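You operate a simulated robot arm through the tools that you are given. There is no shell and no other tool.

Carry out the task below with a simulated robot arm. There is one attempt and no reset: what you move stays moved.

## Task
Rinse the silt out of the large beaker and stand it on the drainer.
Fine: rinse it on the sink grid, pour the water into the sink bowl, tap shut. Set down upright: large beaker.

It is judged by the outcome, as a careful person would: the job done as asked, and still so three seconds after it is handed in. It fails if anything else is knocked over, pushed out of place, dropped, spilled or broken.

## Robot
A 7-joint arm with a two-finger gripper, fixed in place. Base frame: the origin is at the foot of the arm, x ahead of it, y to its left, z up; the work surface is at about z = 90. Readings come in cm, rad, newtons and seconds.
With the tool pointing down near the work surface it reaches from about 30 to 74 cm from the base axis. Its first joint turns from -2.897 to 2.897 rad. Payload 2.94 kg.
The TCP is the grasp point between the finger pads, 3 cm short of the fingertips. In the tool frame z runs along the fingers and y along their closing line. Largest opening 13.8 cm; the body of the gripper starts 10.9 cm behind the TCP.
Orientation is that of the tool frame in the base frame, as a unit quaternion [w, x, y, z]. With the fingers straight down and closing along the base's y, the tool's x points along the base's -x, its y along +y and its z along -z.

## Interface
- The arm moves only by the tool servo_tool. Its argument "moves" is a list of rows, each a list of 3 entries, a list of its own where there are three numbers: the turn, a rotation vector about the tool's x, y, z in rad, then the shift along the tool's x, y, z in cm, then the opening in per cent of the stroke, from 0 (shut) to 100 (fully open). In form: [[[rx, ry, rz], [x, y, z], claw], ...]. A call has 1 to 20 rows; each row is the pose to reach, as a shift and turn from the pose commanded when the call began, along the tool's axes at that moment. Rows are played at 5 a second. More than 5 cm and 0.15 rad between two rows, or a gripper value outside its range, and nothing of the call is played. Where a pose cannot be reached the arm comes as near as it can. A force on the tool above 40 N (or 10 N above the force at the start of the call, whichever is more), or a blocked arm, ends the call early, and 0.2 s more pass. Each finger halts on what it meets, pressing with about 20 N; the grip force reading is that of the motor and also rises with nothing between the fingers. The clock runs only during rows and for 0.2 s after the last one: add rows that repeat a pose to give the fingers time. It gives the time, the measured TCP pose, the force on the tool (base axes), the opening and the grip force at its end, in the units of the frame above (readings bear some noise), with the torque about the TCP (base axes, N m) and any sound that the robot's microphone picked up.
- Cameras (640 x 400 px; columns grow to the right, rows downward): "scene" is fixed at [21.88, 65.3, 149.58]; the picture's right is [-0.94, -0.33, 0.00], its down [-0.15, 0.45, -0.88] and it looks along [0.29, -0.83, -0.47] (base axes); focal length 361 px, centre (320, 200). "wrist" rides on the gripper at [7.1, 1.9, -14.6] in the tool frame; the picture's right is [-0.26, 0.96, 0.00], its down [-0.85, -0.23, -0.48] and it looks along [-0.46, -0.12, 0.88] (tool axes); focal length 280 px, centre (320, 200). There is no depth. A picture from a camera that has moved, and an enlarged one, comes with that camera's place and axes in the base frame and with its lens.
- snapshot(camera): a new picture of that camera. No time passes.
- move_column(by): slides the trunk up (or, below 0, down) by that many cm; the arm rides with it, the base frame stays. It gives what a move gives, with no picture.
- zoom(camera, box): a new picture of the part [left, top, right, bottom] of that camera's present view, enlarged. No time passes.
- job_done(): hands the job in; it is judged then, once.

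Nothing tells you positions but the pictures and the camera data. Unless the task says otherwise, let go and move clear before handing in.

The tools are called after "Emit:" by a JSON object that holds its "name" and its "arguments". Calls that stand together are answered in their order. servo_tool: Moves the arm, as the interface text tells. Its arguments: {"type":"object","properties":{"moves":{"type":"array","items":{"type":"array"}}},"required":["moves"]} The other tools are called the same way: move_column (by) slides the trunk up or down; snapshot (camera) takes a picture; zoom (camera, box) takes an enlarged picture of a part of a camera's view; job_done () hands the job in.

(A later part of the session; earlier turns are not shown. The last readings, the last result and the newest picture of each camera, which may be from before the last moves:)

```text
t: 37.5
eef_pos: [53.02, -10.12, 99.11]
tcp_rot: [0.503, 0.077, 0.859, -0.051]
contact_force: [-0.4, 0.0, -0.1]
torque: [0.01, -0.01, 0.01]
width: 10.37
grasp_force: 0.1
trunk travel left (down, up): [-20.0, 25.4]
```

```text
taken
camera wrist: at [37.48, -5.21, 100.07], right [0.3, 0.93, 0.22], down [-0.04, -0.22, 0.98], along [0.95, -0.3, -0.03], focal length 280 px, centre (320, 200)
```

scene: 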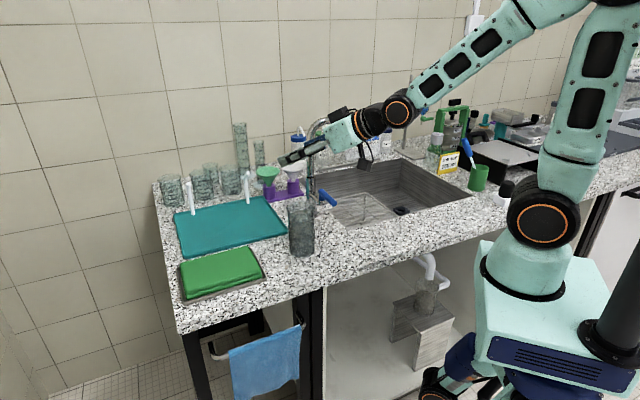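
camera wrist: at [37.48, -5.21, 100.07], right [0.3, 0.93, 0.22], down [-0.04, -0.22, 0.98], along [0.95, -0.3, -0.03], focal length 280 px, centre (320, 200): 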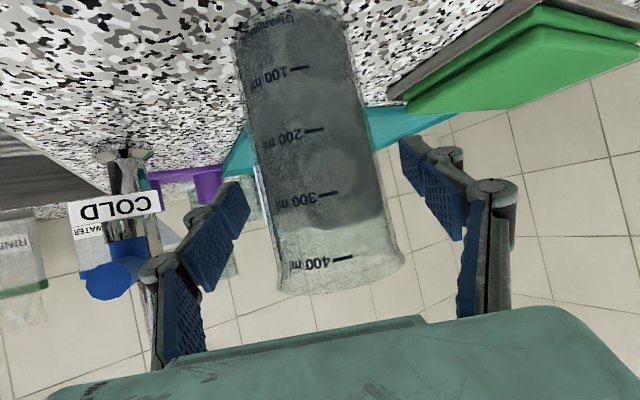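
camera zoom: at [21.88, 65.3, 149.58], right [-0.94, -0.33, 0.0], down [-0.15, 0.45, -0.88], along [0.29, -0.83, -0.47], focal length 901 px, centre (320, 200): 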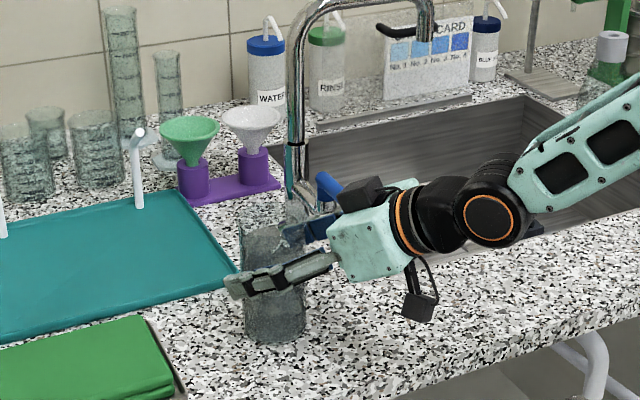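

A clear view of the beaker: 400 ml scale with a silt film up to about 340 ml, centred between the fingers. Closing the grip.

Emit:
{"name": "servo_tool", "arguments": {"moves": [[[0, 0, 0], [0, 0, 0], 65], [[0, 0, 0], [0, 0, 0], 55], [[0, 0, 0], [0, 0, 0], 48], [[0, 0, 0], [0, 0, 0], 40], [[0, 0, 0], [0, 0, 0], 35], [[0, 0, 0], [0, 0, 0], 35]]}}

Emit:
{"name": "snapshot", "arguments": {"camera": "wrist"}}

Emit:
{"name": "zoom", "arguments": {"camera": "scene", "box": [240, 120, 400, 280]}}

```text
t: 38.9
eef_pos: [53.17, -10.21, 99.14]
tcp_rot: [0.504, 0.076, 0.859, -0.05]
contact_force: [-0.4, -0.1, 0.3]
torque: [0.16, 0.0, 0.02]
width: 6.48
grasp_force: 20.6
trunk travel left (down, up): [-20.0, 25.4]
```

```text
taken
camera wrist: at [37.48, -5.2, 100.09], right [0.3, 0.93, 0.22], down [-0.04, -0.22, 0.98], along [0.95, -0.3, -0.03], focal length 280 px, centre (320, 200)
```

wrist: 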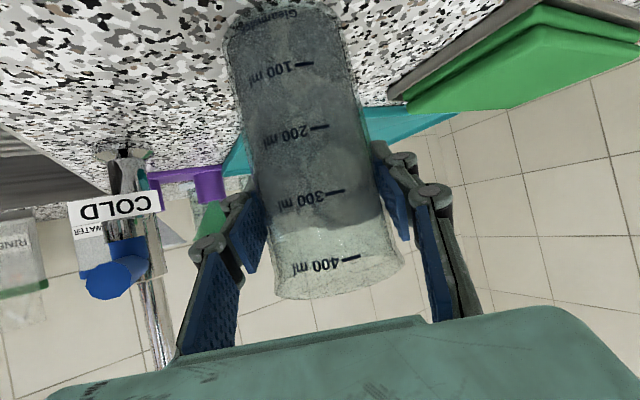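

```text
2.50 times, centred on (320, 200) of scene
camera zoom: at [21.88, 65.3, 149.58], right [-0.94, -0.33, 0.0], down [-0.15, 0.45, -0.88], along [0.29, -0.83, -0.47], focal length 901 px, centre (320, 200)
```

zoom: 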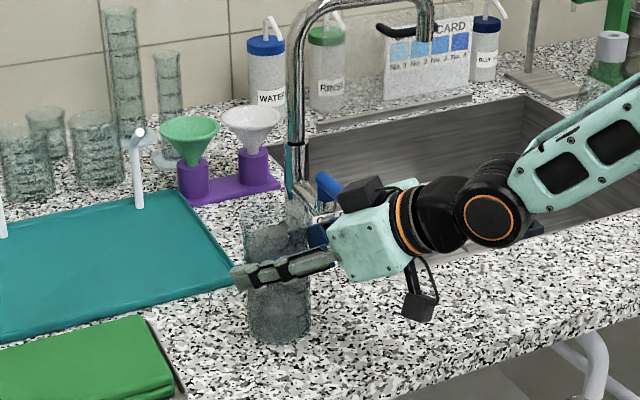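

The grip is firm at 6.5 cm, 20 N. I'll lift with the trunk by 18 cm, which keeps the arm posture and takes the beaker well above the lever.

Emit:
{"name": "move_column", "arguments": {"by": 3}}

Emit:
{"name": "move_column", "arguments": {"by": 15}}

Emit:
{"name": "snapshot", "arguments": {"camera": "scene"}}

Emit:
{"name": "snapshot", "arguments": {"camera": "wrist"}}

```text
t: 39.7
eef_pos: [53.14, -10.29, 102.03]
tcp_rot: [0.502, 0.076, 0.86, -0.05]
contact_force: [-0.2, -0.7, -1.9]
torque: [-0.02, 0.0, -0.01]
width: 6.48
grasp_force: 19.4
trunk travel left (down, up): [-23.0, 22.4]
```

```text
t: 41.4
eef_pos: [53.14, -10.22, 117.09]
tcp_rot: [0.503, 0.076, 0.859, -0.05]
contact_force: [0.2, 0.0, -0.7]
torque: [0.03, -0.03, 0.01]
width: 6.44
grasp_force: 19.4
trunk travel left (down, up): [-38.0, 7.4]
```

```text
taken
```

scene: 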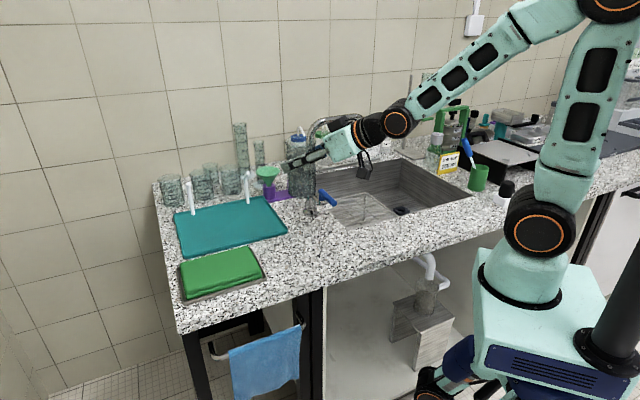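

```text
taken
camera wrist: at [37.49, -5.21, 118.06], right [0.3, 0.93, 0.22], down [-0.04, -0.22, 0.98], along [0.95, -0.3, -0.03], focal length 280 px, centre (320, 200)
```

wrist: 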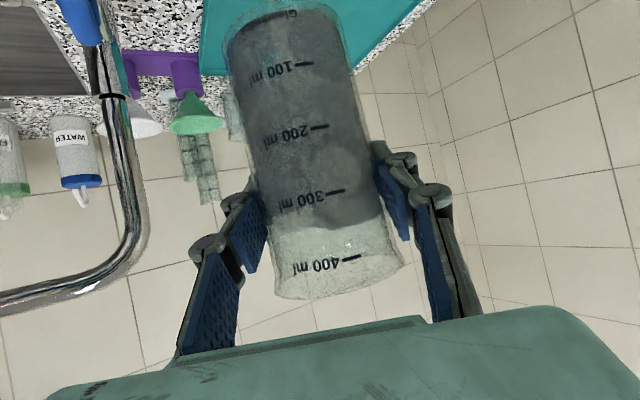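

The beaker is lifted and clear. I'll swing it around the base at radius 54 to the sink front, stopping short of the spout bar, at azimuth -43°.

Emit:
{"name": "servo_tool", "arguments": {"moves": [[[0.049, 0.001, 0.028], [0.08, -3.06, -0.09], 35], [[0.099, 0.001, 0.056], [0.25, -6.12, -0.33], 35], [[0.148, 0.002, 0.083], [0.5, -9.15, -0.72], 35], [[0.198, 0.002, 0.111], [0.83, -12.16, -1.25], 35], [[0.247, 0.003, 0.139], [1.24, -15.12, -1.93], 35], [[0.296, 0.004, 0.167], [1.74, -18.03, -2.76], 35], [[0.346, 0.004, 0.195], [2.32, -20.88, -3.73], 35], [[0.395, 0.005, 0.222], [2.98, -23.66, -4.84], 35], [[0.445, 0.005, 0.25], [3.7, -26.36, -6.09], 35], [[0.494, 0.006, 0.278], [4.51, -28.98, -7.47], 35], [[0.494, 0.006, 0.278], [4.51, -28.98, -7.47], 35]]}}

Emit:
{"name": "snapshot", "arguments": {"camera": "scene"}}

Emit:
{"name": "snapshot", "arguments": {"camera": "wrist"}}

```text
t: 43.8
eef_pos: [39.4, -37.15, 117.14]
tcp_rot: [0.468, 0.314, 0.804, -0.188]
contact_force: [-0.2, 0.2, -2.3]
torque: [-0.03, 0.01, 0.01]
width: 6.42
grasp_force: 20.1
trunk travel left (down, up): [-38.0, 7.4]
```

```text
taken
```

scene: 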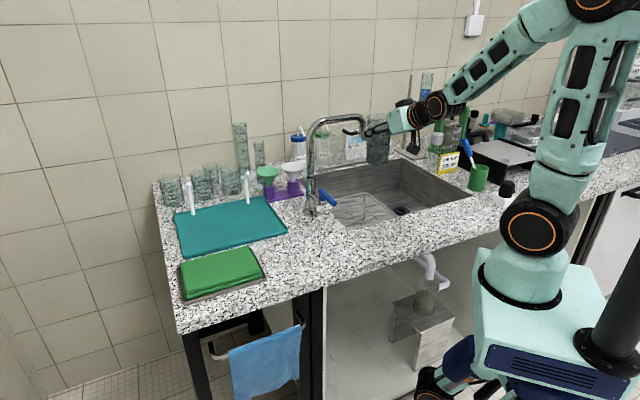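

```text
taken
camera wrist: at [28.76, -24.67, 118.1], right [0.75, 0.62, 0.22], down [-0.15, -0.16, 0.98], along [0.64, -0.77, -0.03], focal length 280 px, centre (320, 200)
```

wrist: 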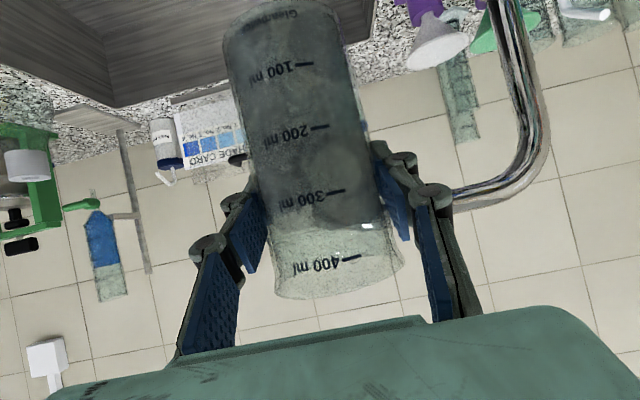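

The beaker is now in front of the spout, over the sink front. I'll zoom in to fix the spout tip position precisely before lowering and moving under it.

Emit:
{"name": "zoom", "arguments": {"camera": "scene", "box": [295, 100, 415, 220]}}

Emit:
{"name": "zoom", "arguments": {"camera": "wrist", "box": [200, 0, 560, 300]}}

```text
3.33 times, centred on (355, 160) of scene
camera zoom: at [21.88, 65.3, 149.58], right [-0.94, -0.33, 0.0], down [-0.15, 0.45, -0.88], along [0.29, -0.83, -0.47], focal length 1202 px, centre (203, 333)
```

zoom: 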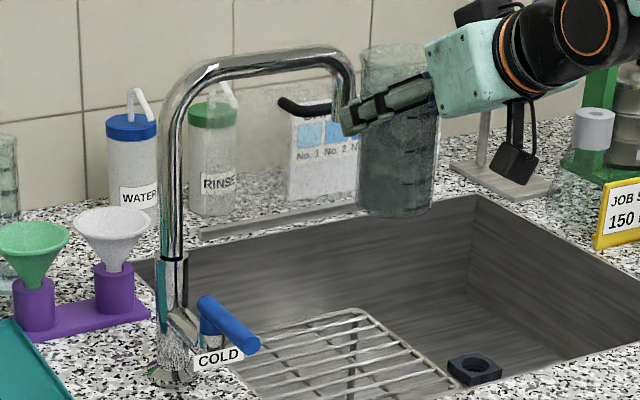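

```text
1.33 times, centred on (380, 150) of wrist
camera zoom: at [28.76, -24.67, 118.1], right [0.75, 0.62, 0.22], down [-0.15, -0.16, 0.98], along [0.64, -0.77, -0.03], focal length 374 px, centre (240, 267)
```

zoom: 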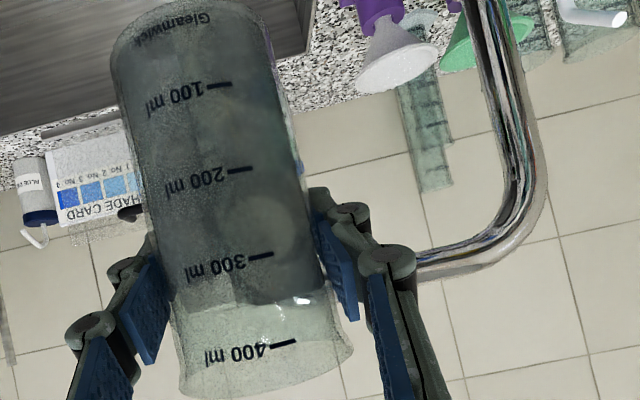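

The spout tip works out to about (46, -43.5, 113), over the grid centre. I'll lower the trunk so the beaker rim goes below the spout, then slide it outward underneath.

Emit:
{"name": "move_column", "arguments": {"by": -10}}

Emit:
{"name": "move_column", "arguments": {"by": -7.5}}

Emit:
{"name": "zoom", "arguments": {"camera": "scene", "box": [295, 100, 455, 260]}}

Emit:
{"name": "snapshot", "arguments": {"camera": "wrist"}}

```text
t: 45.2
eef_pos: [39.39, -37.21, 107.1]
tcp_rot: [0.468, 0.314, 0.804, -0.189]
contact_force: [-0.8, -0.2, -1.7]
torque: [0.01, 0.0, -0.02]
width: 6.44
grasp_force: 20.3
trunk travel left (down, up): [-28.0, 17.4]
```

```text
t: 46.3
eef_pos: [39.33, -37.21, 99.71]
tcp_rot: [0.469, 0.314, 0.804, -0.189]
contact_force: [-0.5, -0.5, -1.8]
torque: [0.01, -0.01, -0.01]
width: 6.46
grasp_force: 20.2
trunk travel left (down, up): [-20.5, 24.9]
```

```text
2.50 times, centred on (375, 180) of scene
camera zoom: at [21.88, 65.3, 149.58], right [-0.94, -0.33, 0.0], down [-0.15, 0.45, -0.88], along [0.29, -0.83, -0.47], focal length 901 px, centre (182, 250)
```

zoom: 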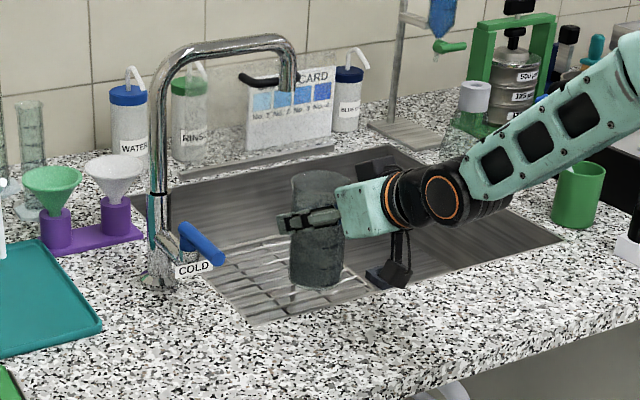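

```text
taken
camera wrist: at [28.77, -24.64, 100.6], right [0.75, 0.62, 0.22], down [-0.15, -0.16, 0.98], along [0.64, -0.77, -0.03], focal length 280 px, centre (320, 200)
```

wrist: 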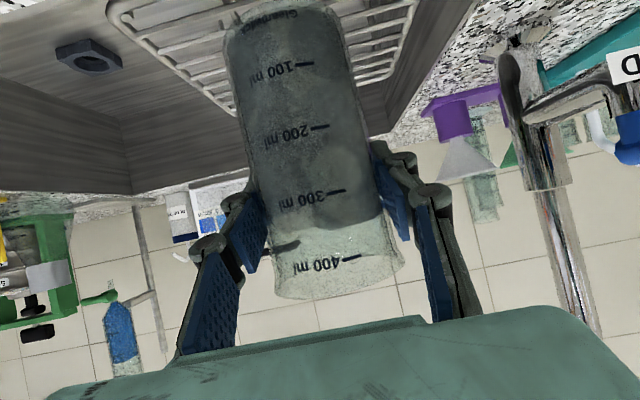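

Rim is now below the spout level and the beaker clear of the sink wall. Sliding it 8.7 cm outward under the spout.

Emit:
{"name": "servo_tool", "arguments": {"moves": [[[0, 0, 0], [-1.07, 0, 1.91], 35], [[0, 0, 0], [-2.14, -0.03, 3.82], 35], [[0, 0, 0], [-3.21, -0.05, 5.72], 35], [[0, 0, 0], [-4.28, -0.06, 7.63], 35], [[0, 0, 0], [-4.28, -0.06, 7.63], 35]]}}

Emit:
{"name": "zoom", "arguments": {"camera": "scene", "box": [295, 100, 415, 220]}}

Emit:
{"name": "snapshot", "arguments": {"camera": "wrist"}}

```text
t: 47.5
eef_pos: [45.84, -43.22, 99.49]
tcp_rot: [0.469, 0.314, 0.804, -0.188]
contact_force: [-0.1, 0.4, -1.3]
torque: [0.02, 0.0, 0.05]
width: 6.43
grasp_force: 20.3
trunk travel left (down, up): [-20.5, 24.9]
```

```text
3.33 times, centred on (355, 160) of scene
camera zoom: at [21.88, 65.3, 149.58], right [-0.94, -0.33, 0.0], down [-0.15, 0.45, -0.88], along [0.29, -0.83, -0.47], focal length 1202 px, centre (203, 333)
```

zoom: 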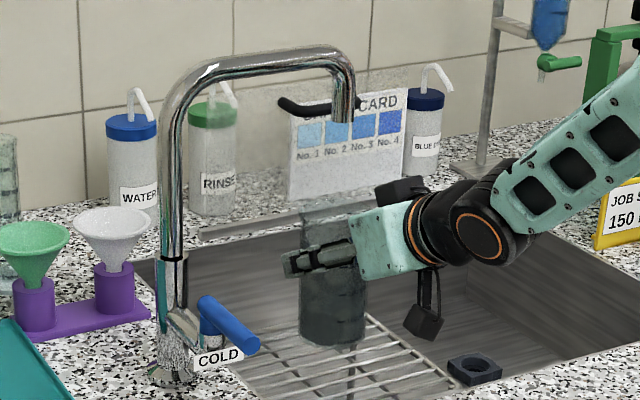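

```text
taken
camera wrist: at [35.1, -30.62, 100.51], right [0.75, 0.62, 0.22], down [-0.15, -0.16, 0.98], along [0.64, -0.77, -0.03], focal length 280 px, centre (320, 200)
```

wrist: 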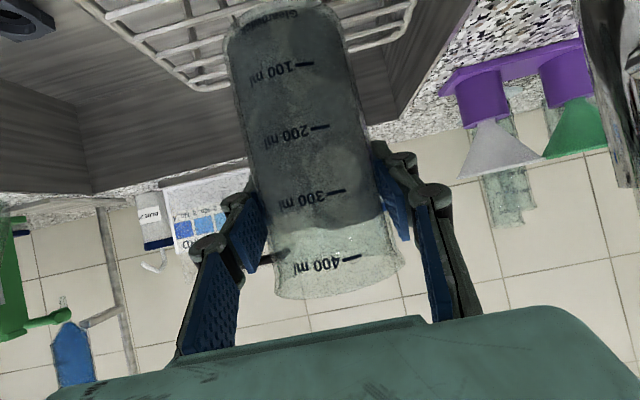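

The beaker is lined up under the spout within a few millimetres. Lowering it toward the grid in small steps while watching the force.

Emit:
{"name": "servo_tool", "arguments": {"moves": [[[0, 0, 0], [0.87, 0, 0.49], 35], [[0, 0, 0], [1.57, 0, 0.88], 35], [[0, 0, 0], [2.0, 0, 1.13], 35], [[0, 0, 0], [2.0, 0, 1.13], 35]]}}

Emit:
{"name": "zoom", "arguments": {"camera": "scene", "box": [335, 150, 395, 220]}}

```text
t: 48.5
eef_pos: [45.67, -43.19, 97.28]
tcp_rot: [0.469, 0.314, 0.804, -0.189]
contact_force: [-0.7, -0.5, -0.5]
torque: [-0.02, -0.03, 0.0]
width: 6.45
grasp_force: 20.1
trunk travel left (down, up): [-20.5, 24.9]
```

```text
5.71 times, centred on (365, 185) of scene
camera zoom: at [21.88, 65.3, 149.58], right [-0.94, -0.33, 0.0], down [-0.15, 0.45, -0.88], along [0.29, -0.83, -0.47], focal length 2060 px, centre (63, 286)
```

zoom: 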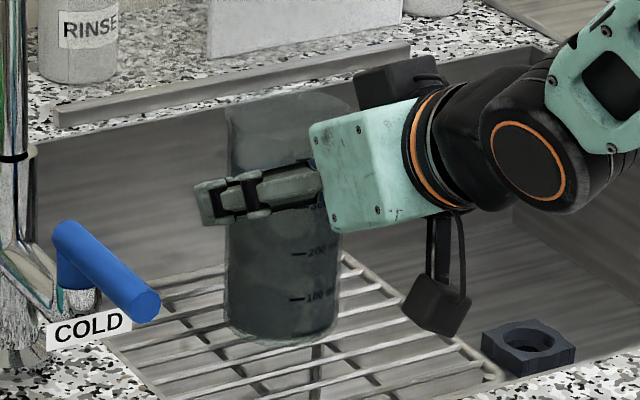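

Emit:
{"name": "servo_tool", "arguments": {"moves": [[[0, 0, 0], [0.35, 0, 0.2], 35], [[0, 0, 0], [0.7, 0, 0.39], 35], [[0, 0, 0], [0.7, 0, 0.39], 35]]}}

Emit:
{"name": "servo_tool", "arguments": {"moves": [[[0, 0, 0], [0.17, 0, 0.1], 35], [[0, 0, 0], [0.35, 0, 0.2], 35], [[0, 0, 0], [0.35, 0, 0.2], 35]]}}

Emit:
{"name": "zoom", "arguments": {"camera": "scene", "box": [335, 150, 395, 220]}}

```text
t: 49.3
eef_pos: [45.82, -43.28, 96.46]
tcp_rot: [0.469, 0.314, 0.803, -0.189]
contact_force: [-0.6, -0.1, -1.3]
torque: [0.0, -0.01, 0.02]
width: 6.45
grasp_force: 19.6
trunk travel left (down, up): [-20.5, 24.9]
```

```text
t: 50.1
eef_pos: [45.68, -43.29, 96.11]
tcp_rot: [0.469, 0.313, 0.804, -0.188]
contact_force: [0.5, 0.7, -2.3]
torque: [-0.02, -0.03, -0.02]
width: 6.44
grasp_force: 20.0
trunk travel left (down, up): [-20.5, 24.9]
```

```text
5.71 times, centred on (365, 185) of scene
camera zoom: at [21.88, 65.3, 149.58], right [-0.94, -0.33, 0.0], down [-0.15, 0.45, -0.88], along [0.29, -0.83, -0.47], focal length 2060 px, centre (63, 286)
```

zoom: 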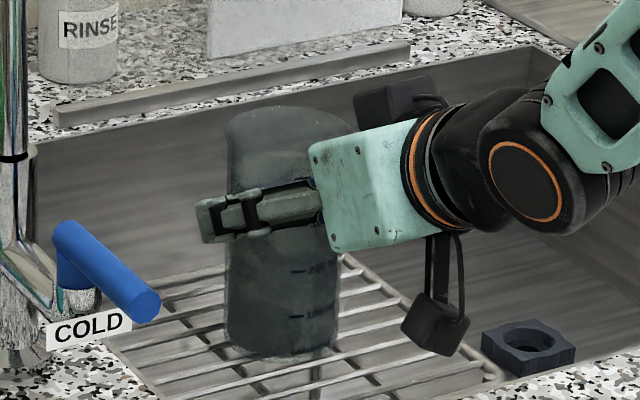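

No contact yet. Continuing down in small steps.

Emit:
{"name": "servo_tool", "arguments": {"moves": [[[0, 0, 0], [0.17, 0, 0.1], 35], [[0, 0, 0], [0.35, 0, 0.2], 35], [[0, 0, 0], [0.35, 0, 0.2], 35]]}}

Emit:
{"name": "servo_tool", "arguments": {"moves": [[[0, 0, 0], [0.17, 0, 0.1], 35], [[0, 0, 0], [0.35, 0, 0.2], 35], [[0, 0, 0], [0.35, 0, 0.2], 35]]}}

Emit:
{"name": "zoom", "arguments": {"camera": "scene", "box": [340, 170, 390, 220]}}

```text
t: 50.9
eef_pos: [45.74, -43.33, 95.86]
tcp_rot: [0.471, 0.313, 0.803, -0.19]
contact_force: [0.1, -1.2, 5.2]
torque: [0.03, -0.11, 0.0]
width: 6.45
grasp_force: 19.8
trunk travel left (down, up): [-20.5, 24.9]
```

```text
t: 51.7
eef_pos: [45.65, -43.25, 95.31]
tcp_rot: [0.47, 0.314, 0.803, -0.189]
contact_force: [-0.5, -4.4, 10.4]
torque: [-0.12, -0.23, -0.04]
width: 6.47
grasp_force: 19.9
trunk travel left (down, up): [-20.5, 24.9]
```

```text
8.00 times, centred on (365, 195) of scene
camera zoom: at [21.88, 65.3, 149.58], right [-0.94, -0.33, 0.0], down [-0.15, 0.45, -0.88], along [0.29, -0.83, -0.47], focal length 2884 px, centre (-40, 240)
```

zoom: 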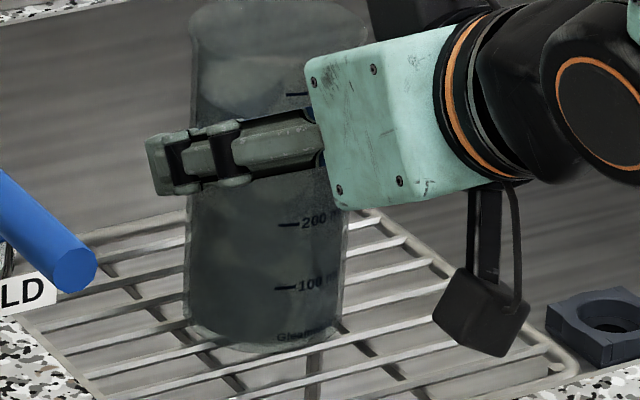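

Contact with the grid: about 10 N upward at TCP z 95.3. I'll ease the pressure off, then open the fingers and check that the beaker stands.

Emit:
{"name": "servo_tool", "arguments": {"moves": [[[0, 0, 0], [-0.26, 0, -0.15], 35], [[0, 0, 0], [-0.26, 0, -0.15], 35]]}}

Emit:
{"name": "servo_tool", "arguments": {"moves": [[[0, 0, 0], [0, 0, 0], 47], [[0, 0, 0], [0, 0, 0], 52], [[0, 0, 0], [0, 0, 0], 60], [[0, 0, 0], [0, 0, 0], 75], [[0, 0, 0], [0, 0, 0], 75]]}}

Emit:
{"name": "zoom", "arguments": {"camera": "scene", "box": [340, 160, 400, 220]}}

Emit:
{"name": "snapshot", "arguments": {"camera": "wrist"}}

```text
t: 52.3
eef_pos: [45.65, -43.09, 95.4]
tcp_rot: [0.468, 0.314, 0.805, -0.188]
contact_force: [-0.5, 0.4, 0.8]
torque: [0.06, 0.0, 0.01]
width: 6.45
grasp_force: 19.7
trunk travel left (down, up): [-20.5, 24.9]
```

```text
t: 53.5
eef_pos: [45.77, -43.23, 95.52]
tcp_rot: [0.469, 0.314, 0.804, -0.189]
contact_force: [0.3, 0.1, 0.4]
torque: [-0.01, 0.0, 0.0]
width: 10.35
grasp_force: 0.1
trunk travel left (down, up): [-20.5, 24.9]
```

```text
6.67 times, centred on (370, 190) of scene
camera zoom: at [21.88, 65.3, 149.58], right [-0.94, -0.33, 0.0], down [-0.15, 0.45, -0.88], along [0.29, -0.83, -0.47], focal length 2404 px, centre (-13, 267)
```

zoom: 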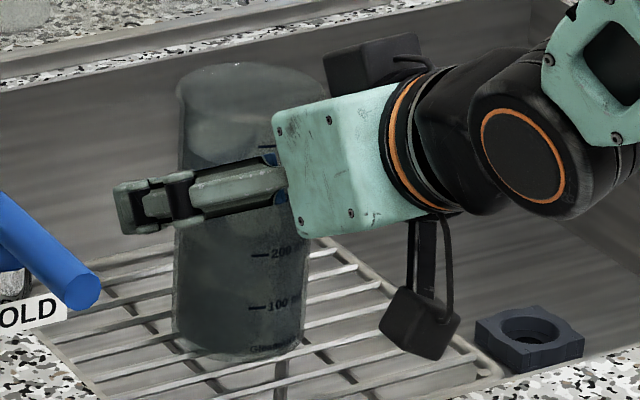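

```text
taken
camera wrist: at [35.11, -30.63, 96.57], right [0.75, 0.62, 0.22], down [-0.15, -0.16, 0.98], along [0.64, -0.77, -0.03], focal length 280 px, centre (320, 200)
```

wrist: 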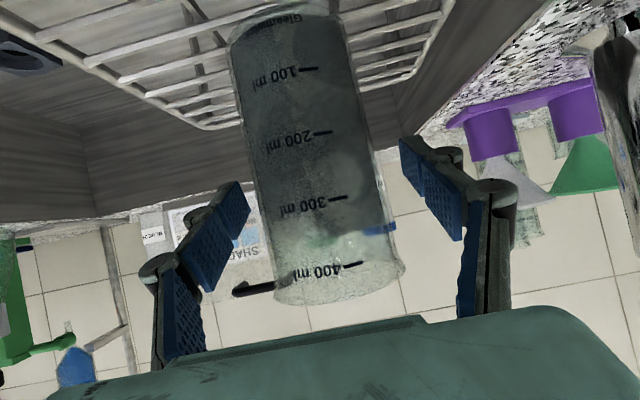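

The beaker stands freely on the grid under the spout. I'll pull the fingers straight back 10 cm, then go for the tap lever.

Emit:
{"name": "servo_tool", "arguments": {"moves": [[[0, 0, 0], [0.74, 0, -1.31], 75], [[0, 0, 0], [1.96, 0, -3.5], 75], [[0, 0, 0], [3.43, 0, -6.12], 75], [[0, 0, 0], [4.9, 0, -8.74], 75], [[0, 0, 0], [4.9, 0, -8.74], 75]]}}

Emit:
{"name": "snapshot", "arguments": {"camera": "scene"}}

Emit:
{"name": "snapshot", "arguments": {"camera": "wrist"}}

```text
t: 54.7
eef_pos: [38.64, -36.32, 95.61]
tcp_rot: [0.469, 0.314, 0.803, -0.19]
contact_force: [-0.5, -0.1, 1.3]
torque: [0.02, -0.01, 0.01]
width: 10.32
grasp_force: 0.1
trunk travel left (down, up): [-20.5, 24.9]
```

```text
taken
```

scene: 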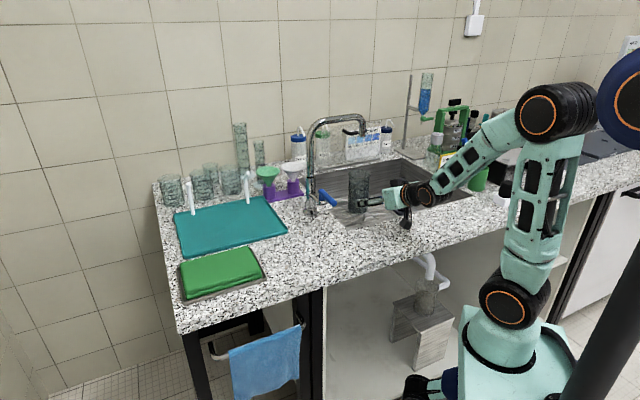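

```text
taken
camera wrist: at [28.05, -23.73, 96.62], right [0.75, 0.62, 0.22], down [-0.15, -0.16, 0.98], along [0.64, -0.77, -0.03], focal length 280 px, centre (320, 200)
```

wrist: 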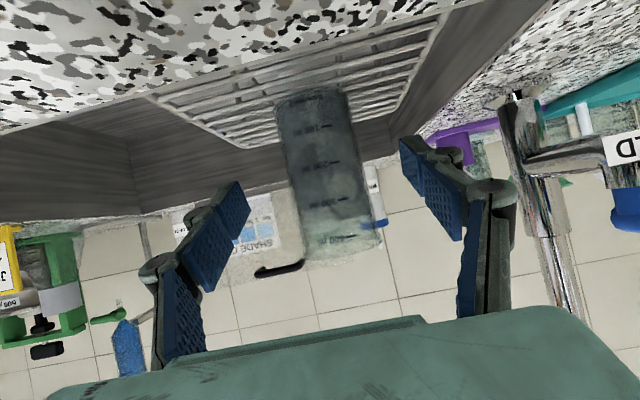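

The beaker is upright on the grid. I'll rise and reduce the pitch to 30°, then move over the lever.

Emit:
{"name": "servo_tool", "arguments": {"moves": [[[0, 0.087, 0], [-2.91, -0.03, -1.63], 75], [[0, 0.174, 0], [-5.82, -0.06, -3.27], 65], [[0, 0.26, 0], [-8.73, -0.09, -4.9], 55], [[0, 0.347, 0], [-11.64, -0.12, -6.53], 45], [[0, 0.433, 0], [-14.55, -0.15, -8.17], 34], [[0, 0.52, 0], [-17.46, -0.18, -9.8], 34], [[0, 0.52, 0], [-17.46, -0.18, -9.8], 34]]}}

Emit:
{"name": "servo_tool", "arguments": {"moves": [[[0, 0, 0], [0.42, 3.53, -0.24], 34], [[0, 0, 0], [0.83, 7.06, -0.48], 34], [[0, 0, 0], [1.25, 10.6, -0.72], 34], [[0, 0, 0], [1.66, 14.1, -0.96], 34], [[0, 0, 0], [2.08, 17.66, -1.2], 34], [[0, 0, 0], [2.08, 17.66, -1.2], 34]]}}

Emit:
{"name": "snapshot", "arguments": {"camera": "scene"}}

Emit:
{"name": "snapshot", "arguments": {"camera": "wrist"}}

```text
t: 56.3
eef_pos: [38.51, -36.13, 115.66]
tcp_rot: [0.247, 0.351, 0.897, -0.102]
contact_force: [0.2, -0.5, 0.0]
torque: [-0.02, 0.01, -0.03]
width: 4.68
grasp_force: 0.0
trunk travel left (down, up): [-20.5, 24.9]
```

```text
t: 57.7
eef_pos: [48.65, -21.85, 115.25]
tcp_rot: [0.246, 0.353, 0.897, -0.101]
contact_force: [0.2, 0.1, 0.8]
torque: [-0.04, 0.02, 0.0]
width: 4.68
grasp_force: 0.1
trunk travel left (down, up): [-20.5, 24.9]
```

```text
taken
```

scene: 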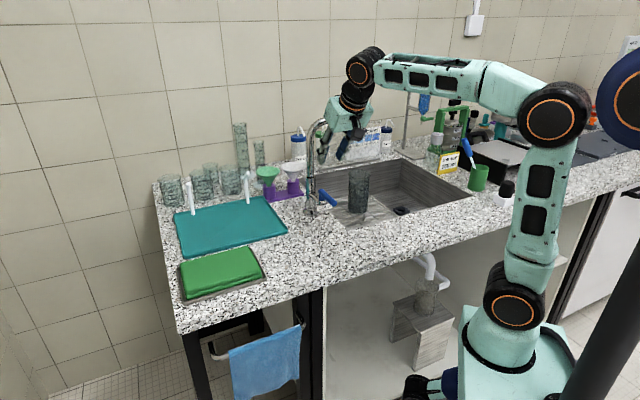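

```text
taken
camera wrist: at [40.0, -10.99, 124.18], right [0.82, 0.55, 0.13], down [0.2, -0.49, 0.85], along [0.53, -0.67, -0.52], focal length 280 px, centre (320, 200)
```

wrist: 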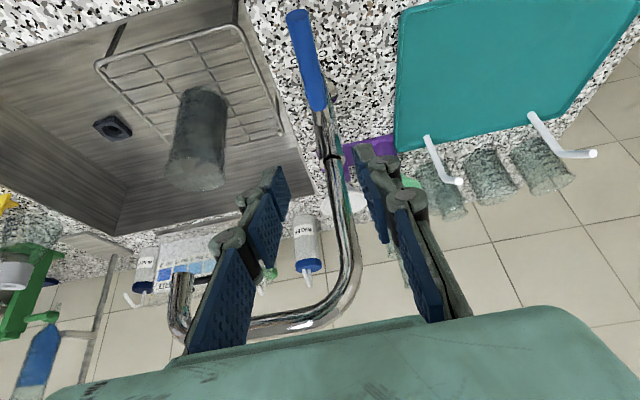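

From this view the spout lines up over the beaker's mouth. The lever runs from its tip (46.9, -19.4) to its stem near (53, -25.7), at z about 101. Lowering the half-open fingers to straddle it.

Emit:
{"name": "servo_tool", "arguments": {"moves": [[[0, 0, 0], [1.54, 0.3, 2.57], 34], [[0, 0, 0], [3.08, 0.6, 5.15], 34], [[0, 0, 0], [4.6, 0.61, 7.7], 34], [[0, 0, 0], [4.6, 0.61, 7.7], 34]]}}

Emit:
{"name": "snapshot", "arguments": {"camera": "wrist"}}

Emit:
{"name": "zoom", "arguments": {"camera": "scene", "box": [280, 130, 380, 230]}}

```text
t: 58.7
eef_pos: [49.17, -21.65, 106.35]
tcp_rot: [0.246, 0.351, 0.898, -0.101]
contact_force: [0.9, 0.1, 0.8]
torque: [0.01, 0.02, -0.04]
width: 4.67
grasp_force: 0.0
trunk travel left (down, up): [-20.5, 24.9]
```

```text
taken
camera wrist: at [40.48, -10.64, 115.25], right [0.82, 0.55, 0.13], down [0.2, -0.49, 0.85], along [0.53, -0.67, -0.52], focal length 280 px, centre (320, 200)
```

wrist: 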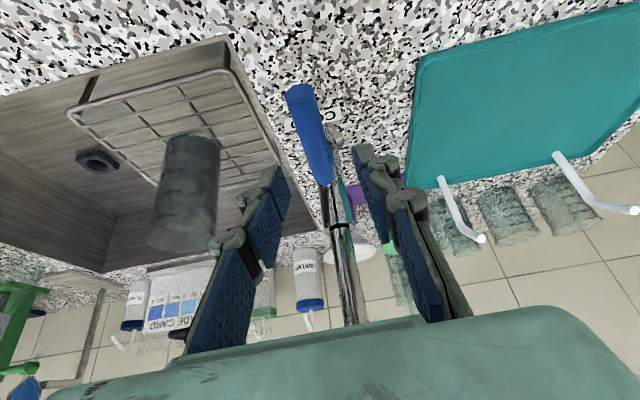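

```text
4.00 times, centred on (330, 180) of scene
camera zoom: at [21.88, 65.3, 149.58], right [-0.94, -0.33, 0.0], down [-0.15, 0.45, -0.88], along [0.29, -0.83, -0.47], focal length 1442 px, centre (280, 280)
```

zoom: 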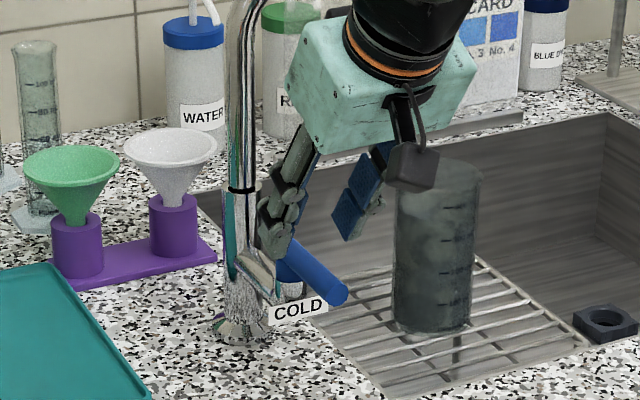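

The lever lies between the fingers. Descending the last 5.5 cm to lever height.

Emit:
{"name": "servo_tool", "arguments": {"moves": [[[0, 0, 0], [1.0, 0, 1.7], 34], [[0, 0, 0], [2.0, 0, 3.4], 34], [[0, 0, 0], [2.8, 0, 4.7], 34], [[0, 0, 0], [2.8, 0, 4.7], 34]]}}

Emit:
{"name": "snapshot", "arguments": {"camera": "wrist"}}

Emit:
{"name": "zoom", "arguments": {"camera": "scene", "box": [280, 130, 380, 230]}}

```text
t: 59.7
eef_pos: [49.07, -21.64, 101.0]
tcp_rot: [0.247, 0.353, 0.897, -0.102]
contact_force: [-0.3, -0.2, 0.4]
torque: [-0.04, -0.02, -0.02]
width: 4.69
grasp_force: 0.0
trunk travel left (down, up): [-20.5, 24.9]
```

```text
taken
camera wrist: at [40.37, -10.76, 109.91], right [0.82, 0.55, 0.13], down [0.2, -0.49, 0.85], along [0.53, -0.67, -0.52], focal length 280 px, centre (320, 200)
```

wrist: 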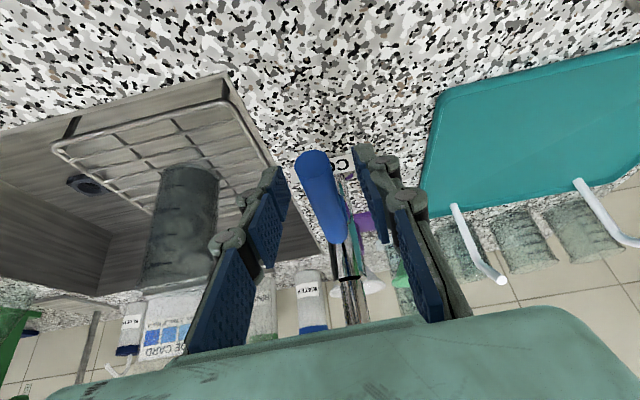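

```text
4.00 times, centred on (330, 180) of scene
camera zoom: at [21.88, 65.3, 149.58], right [-0.94, -0.33, 0.0], down [-0.15, 0.45, -0.88], along [0.29, -0.83, -0.47], focal length 1442 px, centre (280, 280)
```

zoom: 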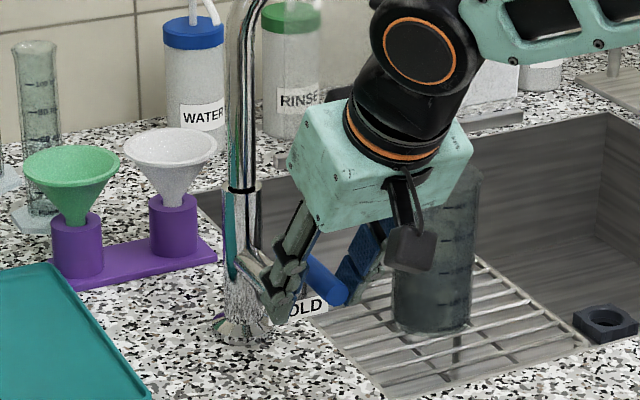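

The fingers straddle the lever. I'll push it gently toward the sink side first, listening for water and watching the force.

Emit:
{"name": "servo_tool", "arguments": {"moves": [[[0, 0, 0], [0, -0.6, 0], 34], [[0, 0, 0], [0, -1.1, 0], 34], [[0, 0, 0], [0, -1.6, 0], 34], [[0, 0, 0], [0, -2.0, 0], 34], [[0, 0, 0], [0, -2.0, 0], 34]]}}

Emit:
{"name": "zoom", "arguments": {"camera": "scene", "box": [280, 100, 400, 220]}}

Emit:
{"name": "snapshot", "arguments": {"camera": "wrist"}}

```text
t: 60.9
eef_pos: [47.76, -22.95, 101.0]
tcp_rot: [0.247, 0.351, 0.898, -0.102]
contact_force: [6.3, 8.9, 0.7]
torque: [-0.02, 0.01, -0.13]
width: 5.43
grasp_force: 6.0
trunk travel left (down, up): [-20.5, 24.9]
```

```text
3.33 times, centred on (340, 160) of scene
camera zoom: at [21.88, 65.3, 149.58], right [-0.94, -0.33, 0.0], down [-0.15, 0.45, -0.88], along [0.29, -0.83, -0.47], focal length 1202 px, centre (253, 333)
```

zoom: 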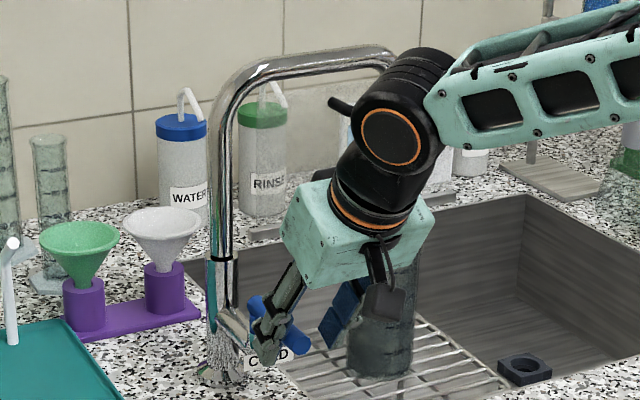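

```text
taken
camera wrist: at [39.09, -12.07, 109.91], right [0.82, 0.56, 0.13], down [0.2, -0.49, 0.85], along [0.53, -0.67, -0.52], focal length 280 px, centre (320, 200)
```

wrist: 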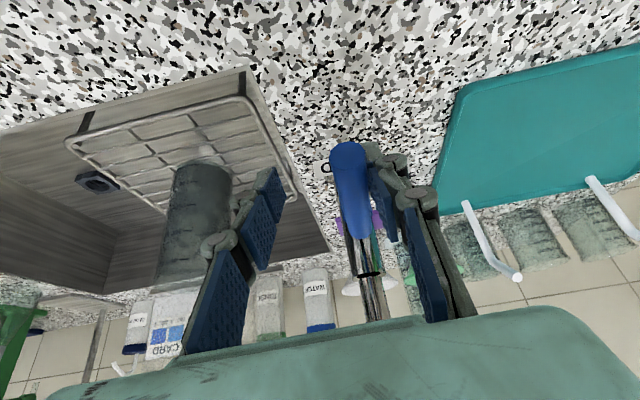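

The lever resisted at about 11 N without moving, so this direction looks like the shut stop. I'll try the other way.

Emit:
{"name": "servo_tool", "arguments": {"moves": [[[0, 0, 0], [0, 0.7, 0], 34], [[0, 0, 0], [0, 1.5, 0], 34], [[0, 0, 0], [0, 2.3, 0], 34], [[0, 0, 0], [0, 3.1, 0], 34], [[0, 0, 0], [0, 3.7, 0], 34], [[0, 0, 0], [0, 4.2, 0], 34], [[0, 0, 0], [0, 4.2, 0], 34]]}}

Emit:
{"name": "zoom", "arguments": {"camera": "scene", "box": [280, 100, 400, 220]}}

Emit:
{"name": "snapshot", "arguments": {"camera": "wrist"}}

```text
t: 62.5
eef_pos: [50.52, -19.83, 100.84]
tcp_rot: [0.246, 0.352, 0.897, -0.101]
contact_force: [-1.3, -0.5, 0.0]
torque: [0.0, -0.02, -0.02]
width: 4.75
grasp_force: 0.1
trunk travel left (down, up): [-20.5, 24.9]
```

```text
3.33 times, centred on (340, 160) of scene
camera zoom: at [21.88, 65.3, 149.58], right [-0.94, -0.33, 0.0], down [-0.15, 0.45, -0.88], along [0.29, -0.83, -0.47], focal length 1202 px, centre (253, 333)
```

zoom: 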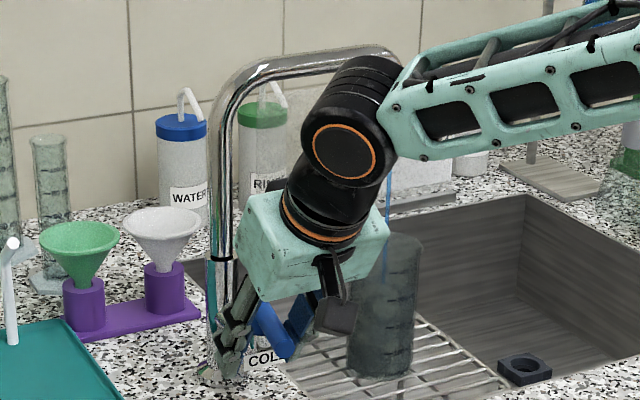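

```text
taken
camera wrist: at [41.83, -9.02, 109.81], right [0.82, 0.55, 0.13], down [0.2, -0.49, 0.85], along [0.53, -0.67, -0.52], focal length 280 px, centre (320, 200)
```

wrist: 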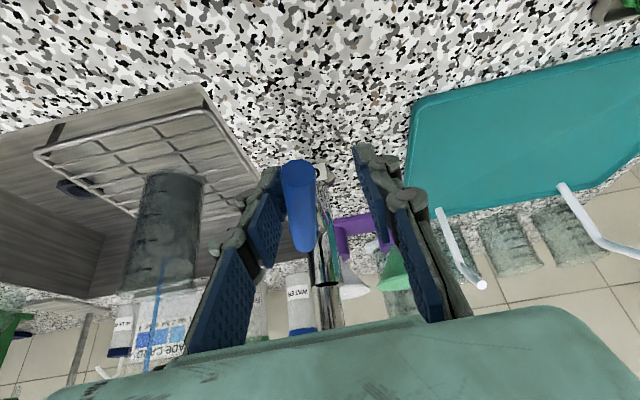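

Water is running, and the stream falls right into the beaker. I'll open the lever a bit more and watch the level.

Emit:
{"name": "servo_tool", "arguments": {"moves": [[[0, 0, 0], [0, 0.6, 0], 34], [[0, 0, 0], [0, 1.2, 0], 34], [[0, 0, 0], [0, 1.2, 0], 34], [[0, 0, 0], [0, 1.2, 0], 34], [[0, 0, 0], [0, 1.2, 0], 34]]}}

Emit:
{"name": "zoom", "arguments": {"camera": "scene", "box": [320, 120, 400, 220]}}

Emit:
{"name": "zoom", "arguments": {"camera": "wrist", "box": [60, 130, 260, 380]}}

```text
t: 63.7
eef_pos: [51.32, -18.87, 100.9]
tcp_rot: [0.247, 0.352, 0.897, -0.102]
contact_force: [0.0, -0.5, -0.2]
torque: [-0.03, 0.0, 0.04]
width: 4.69
grasp_force: 0.1
trunk travel left (down, up): [-20.5, 24.9]
```

```text
4.00 times, centred on (360, 170) of scene
camera zoom: at [21.88, 65.3, 149.58], right [-0.94, -0.33, 0.0], down [-0.15, 0.45, -0.88], along [0.29, -0.83, -0.47], focal length 1442 px, centre (160, 320)
```

zoom: 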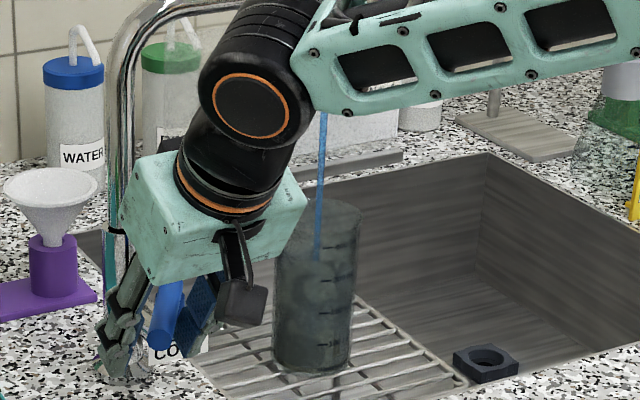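

```text
1.60 times, centred on (160, 255) of wrist
camera zoom: at [42.7, -8.18, 109.83], right [0.82, 0.55, 0.13], down [0.2, -0.49, 0.85], along [0.53, -0.67, -0.52], focal length 449 px, centre (576, 112)
```

zoom: 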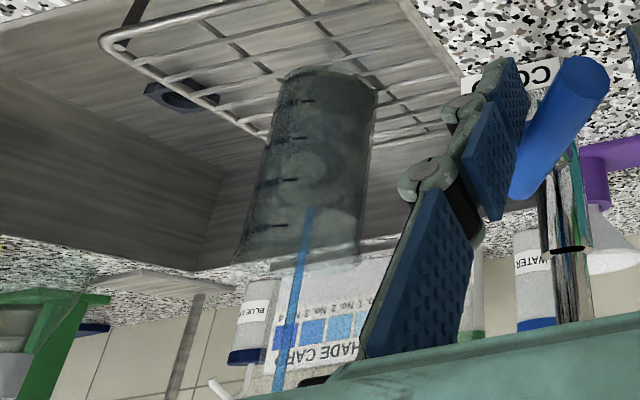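

The stream is entering the beaker. I'll zoom in to judge the water level.

Emit:
{"name": "zoom", "arguments": {"camera": "scene", "box": [345, 160, 395, 215]}}

Emit:
{"name": "zoom", "arguments": {"camera": "wrist", "box": [110, 160, 210, 300]}}

```text
7.27 times, centred on (370, 188) of scene
camera zoom: at [21.88, 65.3, 149.58], right [-0.94, -0.33, 0.0], down [-0.15, 0.45, -0.88], along [0.29, -0.83, -0.47], focal length 2622 px, centre (-44, 291)
```

zoom: 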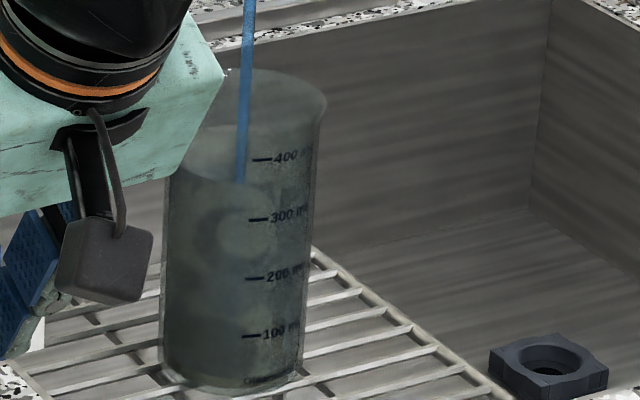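

```text
2.86 times, centred on (160, 230) of wrist
camera zoom: at [42.7, -8.18, 109.83], right [0.82, 0.55, 0.13], down [0.2, -0.49, 0.85], along [0.53, -0.67, -0.52], focal length 801 px, centre (777, 114)
```

zoom: 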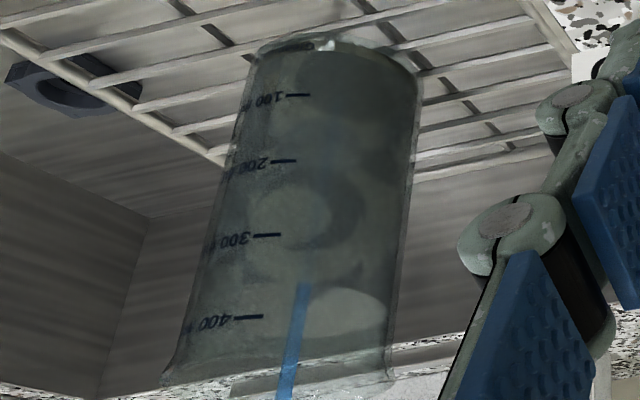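

Emit:
{"name": "servo_tool", "arguments": {"moves": [[[0, 0, 0], [0, 0, 0], 34], [[0, 0, 0], [0, 0, 0], 34], [[0, 0, 0], [0, 0, 0], 34], [[0, 0, 0], [0, 0, 0], 34], [[0, 0, 0], [0, 0, 0], 34]]}}

Emit:
{"name": "zoom", "arguments": {"camera": "scene", "box": [345, 160, 395, 215]}}

Emit:
{"name": "zoom", "arguments": {"camera": "wrist", "box": [110, 160, 210, 300]}}

```text
t: 64.9
eef_pos: [51.35, -18.96, 100.98]
tcp_rot: [0.247, 0.351, 0.897, -0.102]
contact_force: [-0.5, 0.2, -1.1]
torque: [0.04, 0.0, -0.01]
width: 4.69
grasp_force: 0.0
trunk travel left (down, up): [-20.5, 24.9]
```

```text
7.27 times, centred on (370, 188) of scene
camera zoom: at [21.88, 65.3, 149.58], right [-0.94, -0.33, 0.0], down [-0.15, 0.45, -0.88], along [0.29, -0.83, -0.47], focal length 2622 px, centre (-44, 291)
```

zoom: 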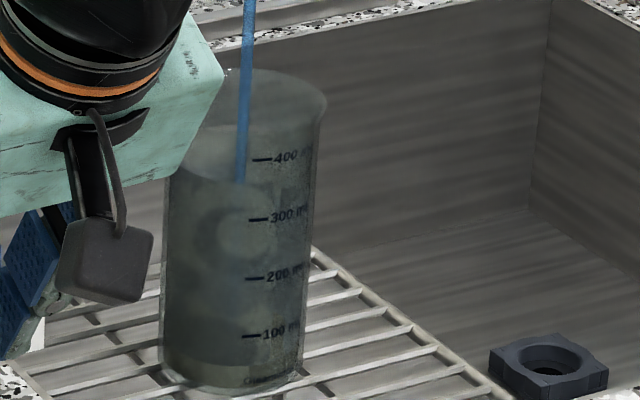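

```text
2.86 times, centred on (160, 230) of wrist
camera zoom: at [42.69, -8.18, 109.82], right [0.82, 0.55, 0.13], down [0.2, -0.49, 0.85], along [0.53, -0.67, -0.52], focal length 801 px, centre (777, 114)
```

zoom: 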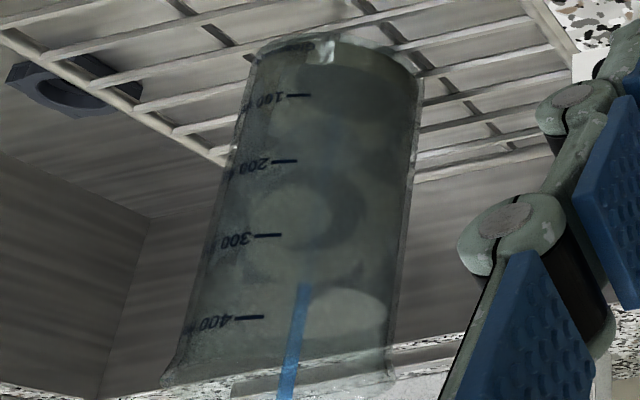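

The level is now visible near the 50 ml point, so the flow is roughly 25 ml/s. I'll wait and keep watching as it fills.

Emit:
{"name": "servo_tool", "arguments": {"moves": [[[0, 0, 0], [0, 0, 0], 34], [[0, 0, 0], [0, 0, 0], 34], [[0, 0, 0], [0, 0, 0], 34], [[0, 0, 0], [0, 0, 0], 34], [[0, 0, 0], [0, 0, 0], 34], [[0, 0, 0], [0, 0, 0], 34], [[0, 0, 0], [0, 0, 0], 34], [[0, 0, 0], [0, 0, 0], 34], [[0, 0, 0], [0, 0, 0], 34], [[0, 0, 0], [0, 0, 0], 34], [[0, 0, 0], [0, 0, 0], 34], [[0, 0, 0], [0, 0, 0], 34], [[0, 0, 0], [0, 0, 0], 34], [[0, 0, 0], [0, 0, 0], 34], [[0, 0, 0], [0, 0, 0], 34], [[0, 0, 0], [0, 0, 0], 34], [[0, 0, 0], [0, 0, 0], 34], [[0, 0, 0], [0, 0, 0], 34], [[0, 0, 0], [0, 0, 0], 34], [[0, 0, 0], [0, 0, 0], 34]]}}

Emit:
{"name": "zoom", "arguments": {"camera": "scene", "box": [345, 160, 395, 215]}}

Emit:
{"name": "zoom", "arguments": {"camera": "wrist", "box": [110, 160, 210, 300]}}

```text
t: 69.1
eef_pos: [51.31, -18.99, 100.93]
tcp_rot: [0.246, 0.352, 0.897, -0.102]
contact_force: [0.1, 1.3, -0.5]
torque: [-0.02, 0.0, 0.04]
width: 4.7
grasp_force: 0.1
trunk travel left (down, up): [-20.5, 24.9]
```

```text
7.27 times, centred on (370, 188) of scene
camera zoom: at [21.88, 65.3, 149.58], right [-0.94, -0.33, 0.0], down [-0.15, 0.45, -0.88], along [0.29, -0.83, -0.47], focal length 2622 px, centre (-44, 291)
```

zoom: 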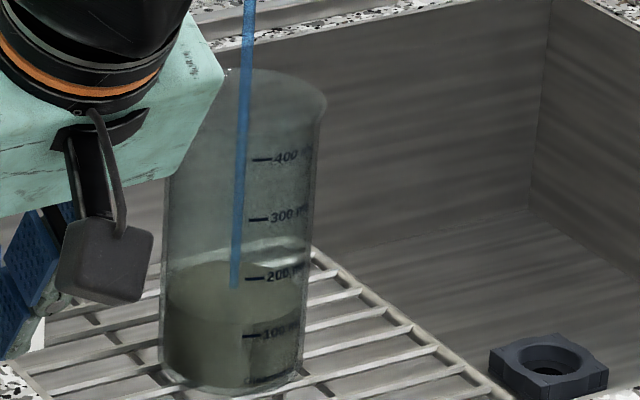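

```text
2.86 times, centred on (160, 230) of wrist
camera zoom: at [42.69, -8.18, 109.82], right [0.82, 0.55, 0.13], down [0.2, -0.49, 0.85], along [0.53, -0.67, -0.52], focal length 801 px, centre (777, 114)
```

zoom: 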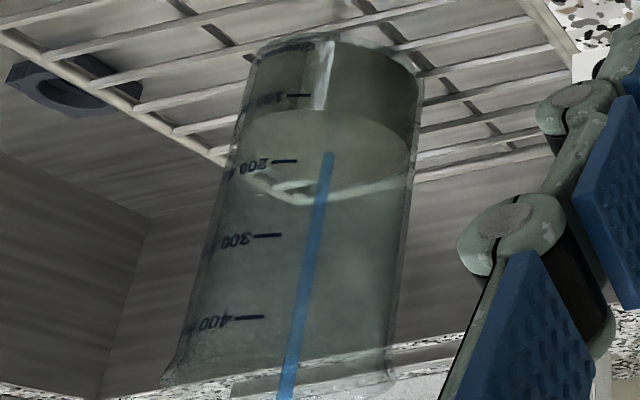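

The film has lifted off the walls into the water, which stands murky at about 140 ml. I'll let it fill on toward 280 ml.

Emit:
{"name": "servo_tool", "arguments": {"moves": [[[0, 0, 0], [0, 0, 0], 34], [[0, 0, 0], [0, 0, 0], 34], [[0, 0, 0], [0, 0, 0], 34], [[0, 0, 0], [0, 0, 0], 34], [[0, 0, 0], [0, 0, 0], 34], [[0, 0, 0], [0, 0, 0], 34], [[0, 0, 0], [0, 0, 0], 34], [[0, 0, 0], [0, 0, 0], 34], [[0, 0, 0], [0, 0, 0], 34], [[0, 0, 0], [0, 0, 0], 34], [[0, 0, 0], [0, 0, 0], 34], [[0, 0, 0], [0, 0, 0], 34], [[0, 0, 0], [0, 0, 0], 34], [[0, 0, 0], [0, 0, 0], 34], [[0, 0, 0], [0, 0, 0], 34], [[0, 0, 0], [0, 0, 0], 34], [[0, 0, 0], [0, 0, 0], 34], [[0, 0, 0], [0, 0, 0], 34], [[0, 0, 0], [0, 0, 0], 34], [[0, 0, 0], [0, 0, 0], 34]]}}

Emit:
{"name": "zoom", "arguments": {"camera": "scene", "box": [345, 160, 395, 215]}}

Emit:
{"name": "zoom", "arguments": {"camera": "wrist", "box": [110, 160, 210, 300]}}

```text
t: 73.3
eef_pos: [51.36, -18.89, 100.87]
tcp_rot: [0.246, 0.351, 0.898, -0.101]
contact_force: [-0.3, -0.1, 0.5]
torque: [0.02, -0.01, -0.01]
width: 4.71
grasp_force: 0.1
trunk travel left (down, up): [-20.5, 24.9]
```

```text
7.27 times, centred on (370, 188) of scene
camera zoom: at [21.88, 65.3, 149.58], right [-0.94, -0.33, 0.0], down [-0.15, 0.45, -0.88], along [0.29, -0.83, -0.47], focal length 2622 px, centre (-44, 291)
```

zoom: 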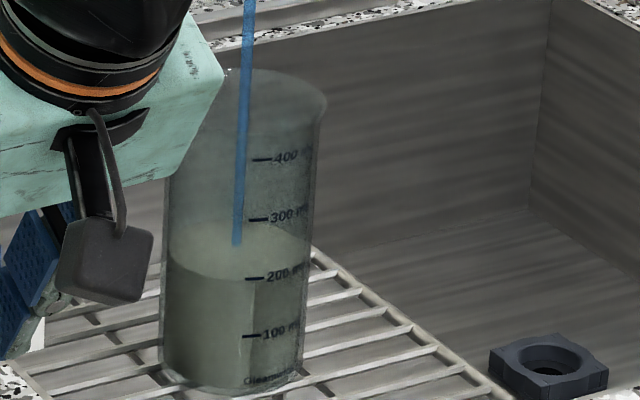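

```text
2.86 times, centred on (160, 230) of wrist
camera zoom: at [42.69, -8.18, 109.82], right [0.82, 0.55, 0.13], down [0.2, -0.49, 0.85], along [0.53, -0.67, -0.52], focal length 801 px, centre (777, 114)
```

zoom: 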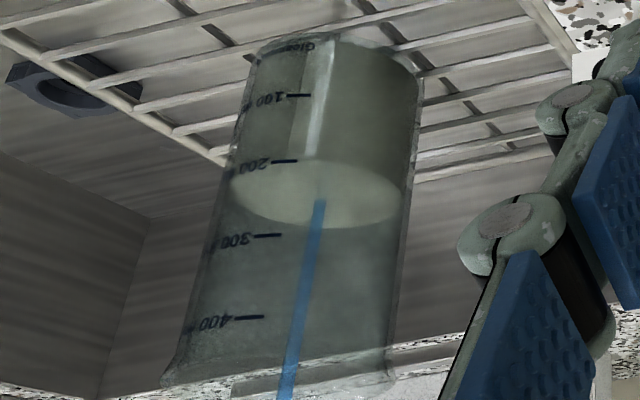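

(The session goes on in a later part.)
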